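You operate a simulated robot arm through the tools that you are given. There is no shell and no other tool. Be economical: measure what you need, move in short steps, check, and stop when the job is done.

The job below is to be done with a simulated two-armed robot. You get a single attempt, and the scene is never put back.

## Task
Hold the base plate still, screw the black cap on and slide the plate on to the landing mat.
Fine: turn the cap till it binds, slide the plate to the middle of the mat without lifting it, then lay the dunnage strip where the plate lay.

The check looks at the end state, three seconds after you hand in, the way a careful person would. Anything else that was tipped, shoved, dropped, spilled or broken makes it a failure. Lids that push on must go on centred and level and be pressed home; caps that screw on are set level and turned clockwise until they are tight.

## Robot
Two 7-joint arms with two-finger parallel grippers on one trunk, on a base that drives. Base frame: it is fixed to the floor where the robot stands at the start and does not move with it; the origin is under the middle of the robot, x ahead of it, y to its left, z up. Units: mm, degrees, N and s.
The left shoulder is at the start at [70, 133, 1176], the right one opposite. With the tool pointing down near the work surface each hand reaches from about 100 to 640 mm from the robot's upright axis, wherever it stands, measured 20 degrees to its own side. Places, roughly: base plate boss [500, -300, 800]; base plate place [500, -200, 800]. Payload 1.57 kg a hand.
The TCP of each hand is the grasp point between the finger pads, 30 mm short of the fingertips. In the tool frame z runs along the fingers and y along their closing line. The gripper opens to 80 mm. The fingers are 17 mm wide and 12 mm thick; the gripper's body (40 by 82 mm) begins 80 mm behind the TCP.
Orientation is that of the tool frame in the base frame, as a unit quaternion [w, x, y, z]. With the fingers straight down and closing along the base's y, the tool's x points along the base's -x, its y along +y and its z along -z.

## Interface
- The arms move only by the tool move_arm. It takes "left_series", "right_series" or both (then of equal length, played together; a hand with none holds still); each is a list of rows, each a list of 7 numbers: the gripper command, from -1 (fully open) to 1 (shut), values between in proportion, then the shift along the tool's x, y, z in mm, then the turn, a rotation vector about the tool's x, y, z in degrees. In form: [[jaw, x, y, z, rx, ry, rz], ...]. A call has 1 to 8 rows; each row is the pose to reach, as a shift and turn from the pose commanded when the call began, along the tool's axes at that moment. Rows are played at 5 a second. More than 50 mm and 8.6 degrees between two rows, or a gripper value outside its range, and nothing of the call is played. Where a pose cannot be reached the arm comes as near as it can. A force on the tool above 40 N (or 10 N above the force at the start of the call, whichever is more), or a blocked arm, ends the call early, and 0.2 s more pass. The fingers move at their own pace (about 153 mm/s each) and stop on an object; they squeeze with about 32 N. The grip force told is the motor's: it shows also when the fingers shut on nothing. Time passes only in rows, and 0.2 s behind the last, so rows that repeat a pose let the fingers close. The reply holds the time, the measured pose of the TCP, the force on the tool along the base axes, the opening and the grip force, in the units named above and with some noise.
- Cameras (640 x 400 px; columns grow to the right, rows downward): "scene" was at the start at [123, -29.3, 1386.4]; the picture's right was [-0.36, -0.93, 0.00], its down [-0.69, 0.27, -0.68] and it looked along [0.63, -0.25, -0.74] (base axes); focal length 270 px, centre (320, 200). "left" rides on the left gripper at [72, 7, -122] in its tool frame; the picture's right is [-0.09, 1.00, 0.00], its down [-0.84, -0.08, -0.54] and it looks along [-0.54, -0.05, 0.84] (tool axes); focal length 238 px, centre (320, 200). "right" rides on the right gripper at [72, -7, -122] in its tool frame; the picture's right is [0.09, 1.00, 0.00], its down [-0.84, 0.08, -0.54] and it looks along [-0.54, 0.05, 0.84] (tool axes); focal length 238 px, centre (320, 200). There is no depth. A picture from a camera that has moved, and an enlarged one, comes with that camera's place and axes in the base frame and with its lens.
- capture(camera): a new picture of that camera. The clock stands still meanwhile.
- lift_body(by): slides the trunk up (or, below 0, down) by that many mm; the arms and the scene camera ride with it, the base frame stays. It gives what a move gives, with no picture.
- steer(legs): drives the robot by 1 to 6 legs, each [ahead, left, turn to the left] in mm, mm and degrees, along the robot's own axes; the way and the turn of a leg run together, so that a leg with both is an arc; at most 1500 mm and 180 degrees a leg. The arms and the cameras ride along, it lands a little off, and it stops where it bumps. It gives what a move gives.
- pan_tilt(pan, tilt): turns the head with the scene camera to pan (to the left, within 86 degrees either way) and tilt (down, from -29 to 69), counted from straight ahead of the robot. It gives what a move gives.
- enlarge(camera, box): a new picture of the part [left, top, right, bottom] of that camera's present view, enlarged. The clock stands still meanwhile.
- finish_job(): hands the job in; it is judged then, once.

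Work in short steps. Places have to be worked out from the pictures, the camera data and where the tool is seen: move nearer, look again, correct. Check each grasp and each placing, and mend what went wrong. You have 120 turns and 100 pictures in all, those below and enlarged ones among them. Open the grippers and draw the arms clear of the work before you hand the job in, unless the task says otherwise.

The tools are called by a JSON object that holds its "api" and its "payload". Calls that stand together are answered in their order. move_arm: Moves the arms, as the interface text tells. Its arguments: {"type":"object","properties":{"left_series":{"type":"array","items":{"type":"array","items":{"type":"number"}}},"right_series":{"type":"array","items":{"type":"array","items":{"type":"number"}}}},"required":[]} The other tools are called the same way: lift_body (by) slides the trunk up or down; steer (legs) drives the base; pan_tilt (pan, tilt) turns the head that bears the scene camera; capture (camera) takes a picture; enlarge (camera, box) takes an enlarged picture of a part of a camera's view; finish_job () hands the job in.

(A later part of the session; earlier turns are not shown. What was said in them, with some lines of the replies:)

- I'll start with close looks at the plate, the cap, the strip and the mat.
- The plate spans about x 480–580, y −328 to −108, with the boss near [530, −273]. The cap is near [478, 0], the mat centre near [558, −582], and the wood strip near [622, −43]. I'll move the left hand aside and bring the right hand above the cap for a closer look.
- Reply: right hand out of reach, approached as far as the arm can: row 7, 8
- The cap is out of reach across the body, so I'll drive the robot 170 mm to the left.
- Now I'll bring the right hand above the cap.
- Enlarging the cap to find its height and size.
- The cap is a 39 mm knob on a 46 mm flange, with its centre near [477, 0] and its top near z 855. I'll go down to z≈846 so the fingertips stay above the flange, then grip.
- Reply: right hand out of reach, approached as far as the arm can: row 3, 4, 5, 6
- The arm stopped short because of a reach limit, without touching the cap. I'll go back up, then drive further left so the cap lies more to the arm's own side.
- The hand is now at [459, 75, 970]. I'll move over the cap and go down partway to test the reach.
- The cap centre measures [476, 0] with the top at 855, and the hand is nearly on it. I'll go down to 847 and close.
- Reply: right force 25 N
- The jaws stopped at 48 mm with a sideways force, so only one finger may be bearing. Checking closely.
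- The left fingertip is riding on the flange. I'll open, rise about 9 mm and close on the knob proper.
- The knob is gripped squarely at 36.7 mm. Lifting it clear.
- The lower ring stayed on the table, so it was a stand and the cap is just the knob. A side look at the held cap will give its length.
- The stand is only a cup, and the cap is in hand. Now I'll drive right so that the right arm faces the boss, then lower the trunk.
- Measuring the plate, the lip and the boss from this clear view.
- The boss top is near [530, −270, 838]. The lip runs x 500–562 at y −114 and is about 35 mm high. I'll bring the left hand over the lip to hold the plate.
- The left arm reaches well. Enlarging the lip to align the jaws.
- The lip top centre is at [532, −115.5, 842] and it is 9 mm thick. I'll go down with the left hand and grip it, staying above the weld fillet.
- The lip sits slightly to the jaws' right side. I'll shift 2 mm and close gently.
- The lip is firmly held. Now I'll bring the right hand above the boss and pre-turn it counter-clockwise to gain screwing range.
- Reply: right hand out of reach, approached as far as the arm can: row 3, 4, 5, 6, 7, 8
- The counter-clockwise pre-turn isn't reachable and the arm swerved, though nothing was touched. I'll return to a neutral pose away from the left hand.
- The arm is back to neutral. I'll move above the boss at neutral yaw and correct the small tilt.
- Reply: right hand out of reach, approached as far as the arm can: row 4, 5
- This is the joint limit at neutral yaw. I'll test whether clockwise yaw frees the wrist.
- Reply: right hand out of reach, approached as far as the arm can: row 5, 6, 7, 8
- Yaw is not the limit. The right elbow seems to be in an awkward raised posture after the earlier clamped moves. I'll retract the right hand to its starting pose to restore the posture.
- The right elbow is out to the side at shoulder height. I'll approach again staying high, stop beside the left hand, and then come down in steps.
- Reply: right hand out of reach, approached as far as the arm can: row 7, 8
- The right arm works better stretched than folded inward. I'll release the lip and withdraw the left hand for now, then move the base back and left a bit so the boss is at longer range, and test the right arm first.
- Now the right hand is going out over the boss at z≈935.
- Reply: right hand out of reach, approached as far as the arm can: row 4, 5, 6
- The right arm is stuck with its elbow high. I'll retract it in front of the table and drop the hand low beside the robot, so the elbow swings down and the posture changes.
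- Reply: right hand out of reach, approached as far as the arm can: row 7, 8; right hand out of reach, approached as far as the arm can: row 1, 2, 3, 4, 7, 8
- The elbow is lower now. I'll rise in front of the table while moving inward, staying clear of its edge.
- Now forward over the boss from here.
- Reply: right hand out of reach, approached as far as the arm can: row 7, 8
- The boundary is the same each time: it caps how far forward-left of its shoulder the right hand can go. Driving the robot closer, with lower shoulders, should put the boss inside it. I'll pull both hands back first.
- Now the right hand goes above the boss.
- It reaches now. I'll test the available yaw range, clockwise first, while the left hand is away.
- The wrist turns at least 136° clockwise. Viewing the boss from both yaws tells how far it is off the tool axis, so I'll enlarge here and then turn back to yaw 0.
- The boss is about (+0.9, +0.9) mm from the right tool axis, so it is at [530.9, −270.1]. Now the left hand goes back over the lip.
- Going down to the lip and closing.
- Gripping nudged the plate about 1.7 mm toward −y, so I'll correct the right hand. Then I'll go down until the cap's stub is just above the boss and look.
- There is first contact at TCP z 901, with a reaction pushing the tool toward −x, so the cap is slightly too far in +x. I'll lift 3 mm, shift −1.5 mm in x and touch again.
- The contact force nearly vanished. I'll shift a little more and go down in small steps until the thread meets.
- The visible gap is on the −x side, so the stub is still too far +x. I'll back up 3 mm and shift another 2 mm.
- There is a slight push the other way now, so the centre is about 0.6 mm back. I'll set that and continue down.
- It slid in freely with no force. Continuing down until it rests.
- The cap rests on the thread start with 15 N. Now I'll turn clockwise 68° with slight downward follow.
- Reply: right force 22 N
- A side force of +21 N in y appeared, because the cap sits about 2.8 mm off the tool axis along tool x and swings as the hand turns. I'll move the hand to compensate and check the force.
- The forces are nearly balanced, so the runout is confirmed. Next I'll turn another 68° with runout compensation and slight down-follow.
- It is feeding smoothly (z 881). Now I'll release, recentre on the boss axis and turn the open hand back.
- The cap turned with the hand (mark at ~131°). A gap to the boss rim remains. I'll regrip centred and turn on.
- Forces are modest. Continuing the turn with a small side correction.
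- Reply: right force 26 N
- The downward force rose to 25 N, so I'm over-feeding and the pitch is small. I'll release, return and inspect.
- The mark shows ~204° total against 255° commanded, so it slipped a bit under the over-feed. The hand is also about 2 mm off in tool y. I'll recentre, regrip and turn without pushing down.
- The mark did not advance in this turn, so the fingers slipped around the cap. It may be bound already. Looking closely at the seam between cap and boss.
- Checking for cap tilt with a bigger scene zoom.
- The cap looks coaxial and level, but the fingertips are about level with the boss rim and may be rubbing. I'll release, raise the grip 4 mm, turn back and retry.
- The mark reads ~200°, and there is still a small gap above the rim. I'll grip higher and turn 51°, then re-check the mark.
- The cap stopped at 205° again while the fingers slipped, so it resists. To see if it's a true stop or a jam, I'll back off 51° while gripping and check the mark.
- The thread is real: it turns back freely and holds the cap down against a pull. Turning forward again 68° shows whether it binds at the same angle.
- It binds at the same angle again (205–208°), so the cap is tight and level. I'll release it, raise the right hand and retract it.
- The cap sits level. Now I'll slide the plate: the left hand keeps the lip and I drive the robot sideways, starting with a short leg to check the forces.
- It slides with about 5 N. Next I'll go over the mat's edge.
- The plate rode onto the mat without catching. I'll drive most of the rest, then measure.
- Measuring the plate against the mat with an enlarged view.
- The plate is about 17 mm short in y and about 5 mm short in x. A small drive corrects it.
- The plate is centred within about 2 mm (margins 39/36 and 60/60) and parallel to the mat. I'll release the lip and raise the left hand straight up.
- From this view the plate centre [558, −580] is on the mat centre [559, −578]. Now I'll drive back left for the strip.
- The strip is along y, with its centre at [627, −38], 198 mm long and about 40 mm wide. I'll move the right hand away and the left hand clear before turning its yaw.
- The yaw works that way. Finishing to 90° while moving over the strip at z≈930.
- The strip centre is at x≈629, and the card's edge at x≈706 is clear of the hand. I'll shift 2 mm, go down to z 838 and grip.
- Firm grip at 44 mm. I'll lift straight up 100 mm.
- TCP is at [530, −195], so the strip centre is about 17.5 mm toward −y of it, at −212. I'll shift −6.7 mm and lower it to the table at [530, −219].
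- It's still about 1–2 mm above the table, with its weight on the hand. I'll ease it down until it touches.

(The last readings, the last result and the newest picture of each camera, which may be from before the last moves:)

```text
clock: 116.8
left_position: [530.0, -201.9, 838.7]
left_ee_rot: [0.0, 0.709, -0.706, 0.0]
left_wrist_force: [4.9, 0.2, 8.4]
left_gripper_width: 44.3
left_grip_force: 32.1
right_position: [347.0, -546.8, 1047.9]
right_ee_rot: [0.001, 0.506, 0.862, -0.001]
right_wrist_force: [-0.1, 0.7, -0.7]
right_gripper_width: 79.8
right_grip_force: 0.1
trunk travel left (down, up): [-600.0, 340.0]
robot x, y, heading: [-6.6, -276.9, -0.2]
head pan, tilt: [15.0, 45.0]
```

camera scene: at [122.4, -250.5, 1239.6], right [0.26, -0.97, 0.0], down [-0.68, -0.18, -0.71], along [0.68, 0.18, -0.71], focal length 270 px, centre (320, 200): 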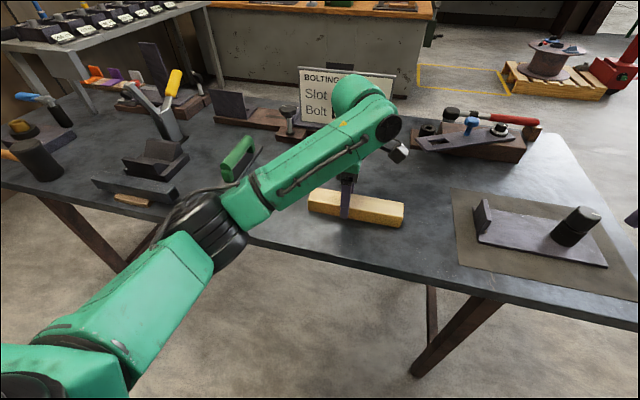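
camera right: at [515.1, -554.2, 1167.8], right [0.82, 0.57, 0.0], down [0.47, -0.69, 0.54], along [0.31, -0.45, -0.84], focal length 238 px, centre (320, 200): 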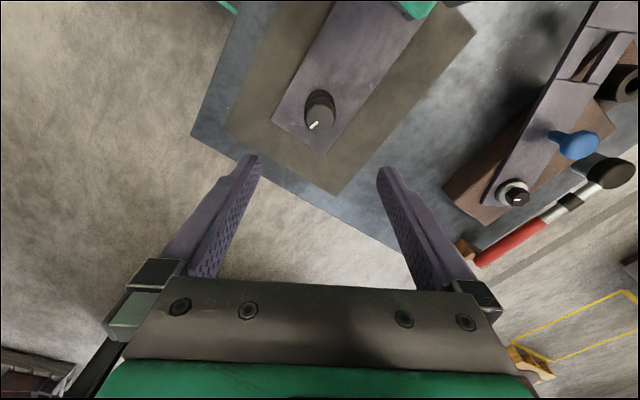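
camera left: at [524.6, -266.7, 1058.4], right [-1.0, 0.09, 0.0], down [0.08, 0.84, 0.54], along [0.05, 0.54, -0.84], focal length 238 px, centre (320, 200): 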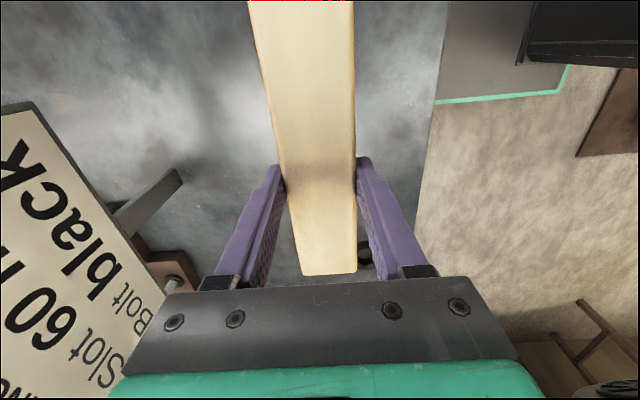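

It's down (8 N). Opening and raising the left hand straight up.

{"api": "move_arm", "payload": {"left_series": [[1, 0, 0, -0.8, 0, 0, 0], [-0.4, 0, 0, -0.8, 0, 0, 0], [-0.4, 0, 0, -0.8, 0, 0, 0], [-0.4, 0, 0, -35, 0, 0, 0], [-0.4, 0, 0, -80, 0, 0, 0], [-0.4, 0, 0, -125, 0, 0, 0], [-0.4, 0, 0, -160, 0, 0, 0]]}}

{"api": "capture", "payload": {"camera": "left"}}

```text
clock: 118.5
left_position: [532.6, -202.3, 1000.1]
left_ee_rot: [0.0, 0.708, -0.706, -0.001]
left_wrist_force: [0.4, -0.3, -0.3]
left_gripper_width: 55.9
left_grip_force: 0.0
right_position: [346.1, -547.1, 1048.4]
right_ee_rot: [0.001, 0.506, 0.863, 0.0]
right_wrist_force: [-0.2, 0.0, 0.3]
right_gripper_width: 80.1
right_grip_force: 0.1
trunk travel left (down, up): [-600.0, 340.0]
robot x, y, heading: [-5.3, -271.7, -0.1]
head pan, tilt: [15.0, 45.0]
```

```text
8 pictures are left
camera left: at [526.6, -274.4, 1120.9], right [-1.0, 0.09, 0.0], down [0.08, 0.84, 0.54], along [0.05, 0.54, -0.84], focal length 238 px, centre (320, 200)
```

left: 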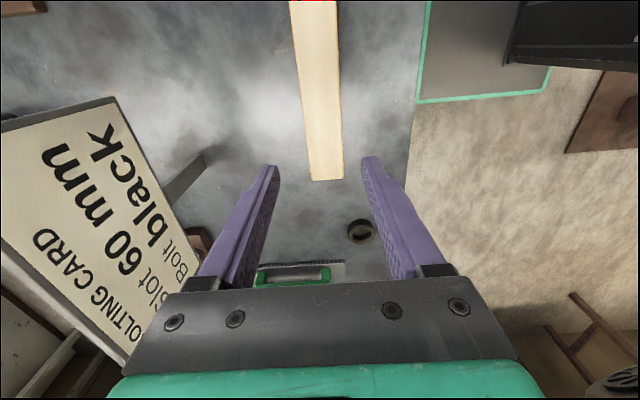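

The strip's centre is near [532, −221], where the plate lay. I'll withdraw the left arm and do a final check.

{"api": "move_arm", "payload": {"left_series": [[-1, -20, 30, -10, 0, 0, 0], [-1, -45, 65, -20, 0, 0, 0], [-1, -70, 100, -30, 0, 0, 0], [-1, -100, 140, -40, 0, 0, 0], [-1, -100, 140, -40, 0, 0, 0]]}}

{"api": "pan_tilt", "payload": {"pan": -15, "tilt": 45}}

{"api": "capture", "payload": {"camera": "scene"}}

```text
refused: row 4 steps farther than a row can; nothing moved
```

```text
clock: 119.4
left_position: [532.5, -202.5, 999.3]
left_ee_rot: [0.0, 0.708, -0.707, -0.001]
left_wrist_force: [0.7, -0.4, 0.2]
left_gripper_width: 55.9
left_grip_force: 0.0
right_position: [347.5, -547.5, 1047.9]
right_ee_rot: [0.0, 0.506, 0.862, -0.001]
right_wrist_force: [-0.3, 0.9, 0.1]
right_gripper_width: 80.0
right_grip_force: 0.1
trunk travel left (down, up): [-600.0, 340.0]
robot x, y, heading: [-6.1, -271.6, 0.1]
head pan, tilt: [-15.0, 45.0]
```

```text
7 pictures are left
camera scene: at [122.0, -292.4, 1239.7], right [-0.26, -0.97, 0.0], down [-0.68, 0.18, -0.71], along [0.68, -0.18, -0.71], focal length 270 px, centre (320, 200)
```

scene: 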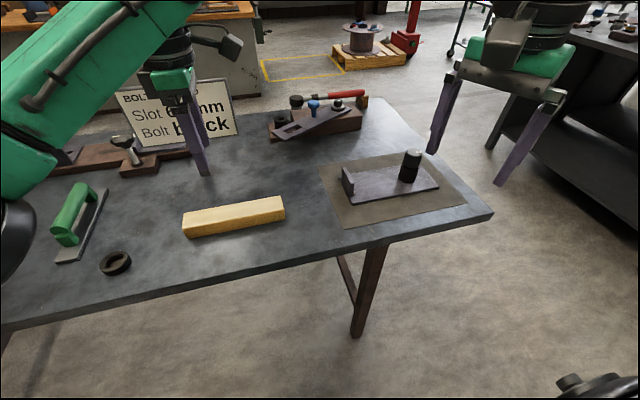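

Everything is in place. I'll look at the cap seam once more and withdraw the left hand in smaller steps.

{"api": "enlarge", "payload": {"camera": "scene", "box": [380, 135, 450, 195]}}

{"api": "move_arm", "payload": {"left_series": [[-1, -18, 25, -8, 0, 0, 0], [-1, -36, 50, -16, 0, 0, 0], [-1, -54, 75, -24, 0, 0, 0], [-1, -72, 100, -32, 0, 0, 0], [-1, -90, 125, -40, 0, 0, 0]]}}

```text
6.67 times, centred on (415, 165) of scene
camera zoom: at [122.0, -292.4, 1239.7], right [-0.26, -0.97, 0.0], down [-0.68, 0.18, -0.71], along [0.68, -0.18, -0.71], focal length 1802 px, centre (-313, 433)
```

zoom: 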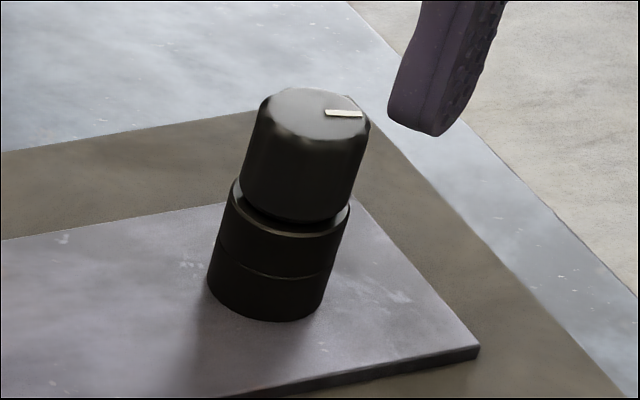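

```text
clock: 120.6
left_position: [401.7, -110.1, 1038.0]
left_ee_rot: [0.0, 0.707, -0.707, 0.0]
left_wrist_force: [0.1, -0.3, -0.3]
left_gripper_width: 80.3
left_grip_force: 0.0
right_position: [346.2, -545.4, 1048.0]
right_ee_rot: [0.0, 0.506, 0.863, -0.001]
right_wrist_force: [0.1, 0.4, -0.6]
right_gripper_width: 79.9
right_grip_force: 0.0
trunk travel left (down, up): [-600.0, 340.0]
robot x, y, heading: [-4.6, -272.3, -0.1]
head pan, tilt: [-15.0, 45.0]
```

The cap is tight and level, the plate is centred on the mat, the strip lies in the plate's old place, and both hands are open and clear. Handing in.

{"api": "finish_job", "payload": {}}

```text
The job is handed in.
```

I handed the job in with all three steps done. The cap is screwed on until it binds, the plate was slid (not lifted) to the middle of the mat, and the strip lies where the plate was.

- **Cap:** it stopped at about 205° three times while the fingers slipped round it, and it looks level. By my estimate a gap of about 4–6 mm still shows between the knob and the boss rim. I took that as where it seats, but I could not rule out that it should sit lower.
- **Plate:** its centre is within about 2–3 mm of the mat's centre.
- **Strip:** its centre is within about 3 mm of the plate's old centre, and it points the same way.

I saw nothing else tipped or knocked over, and both grippers are open and clear of the work.
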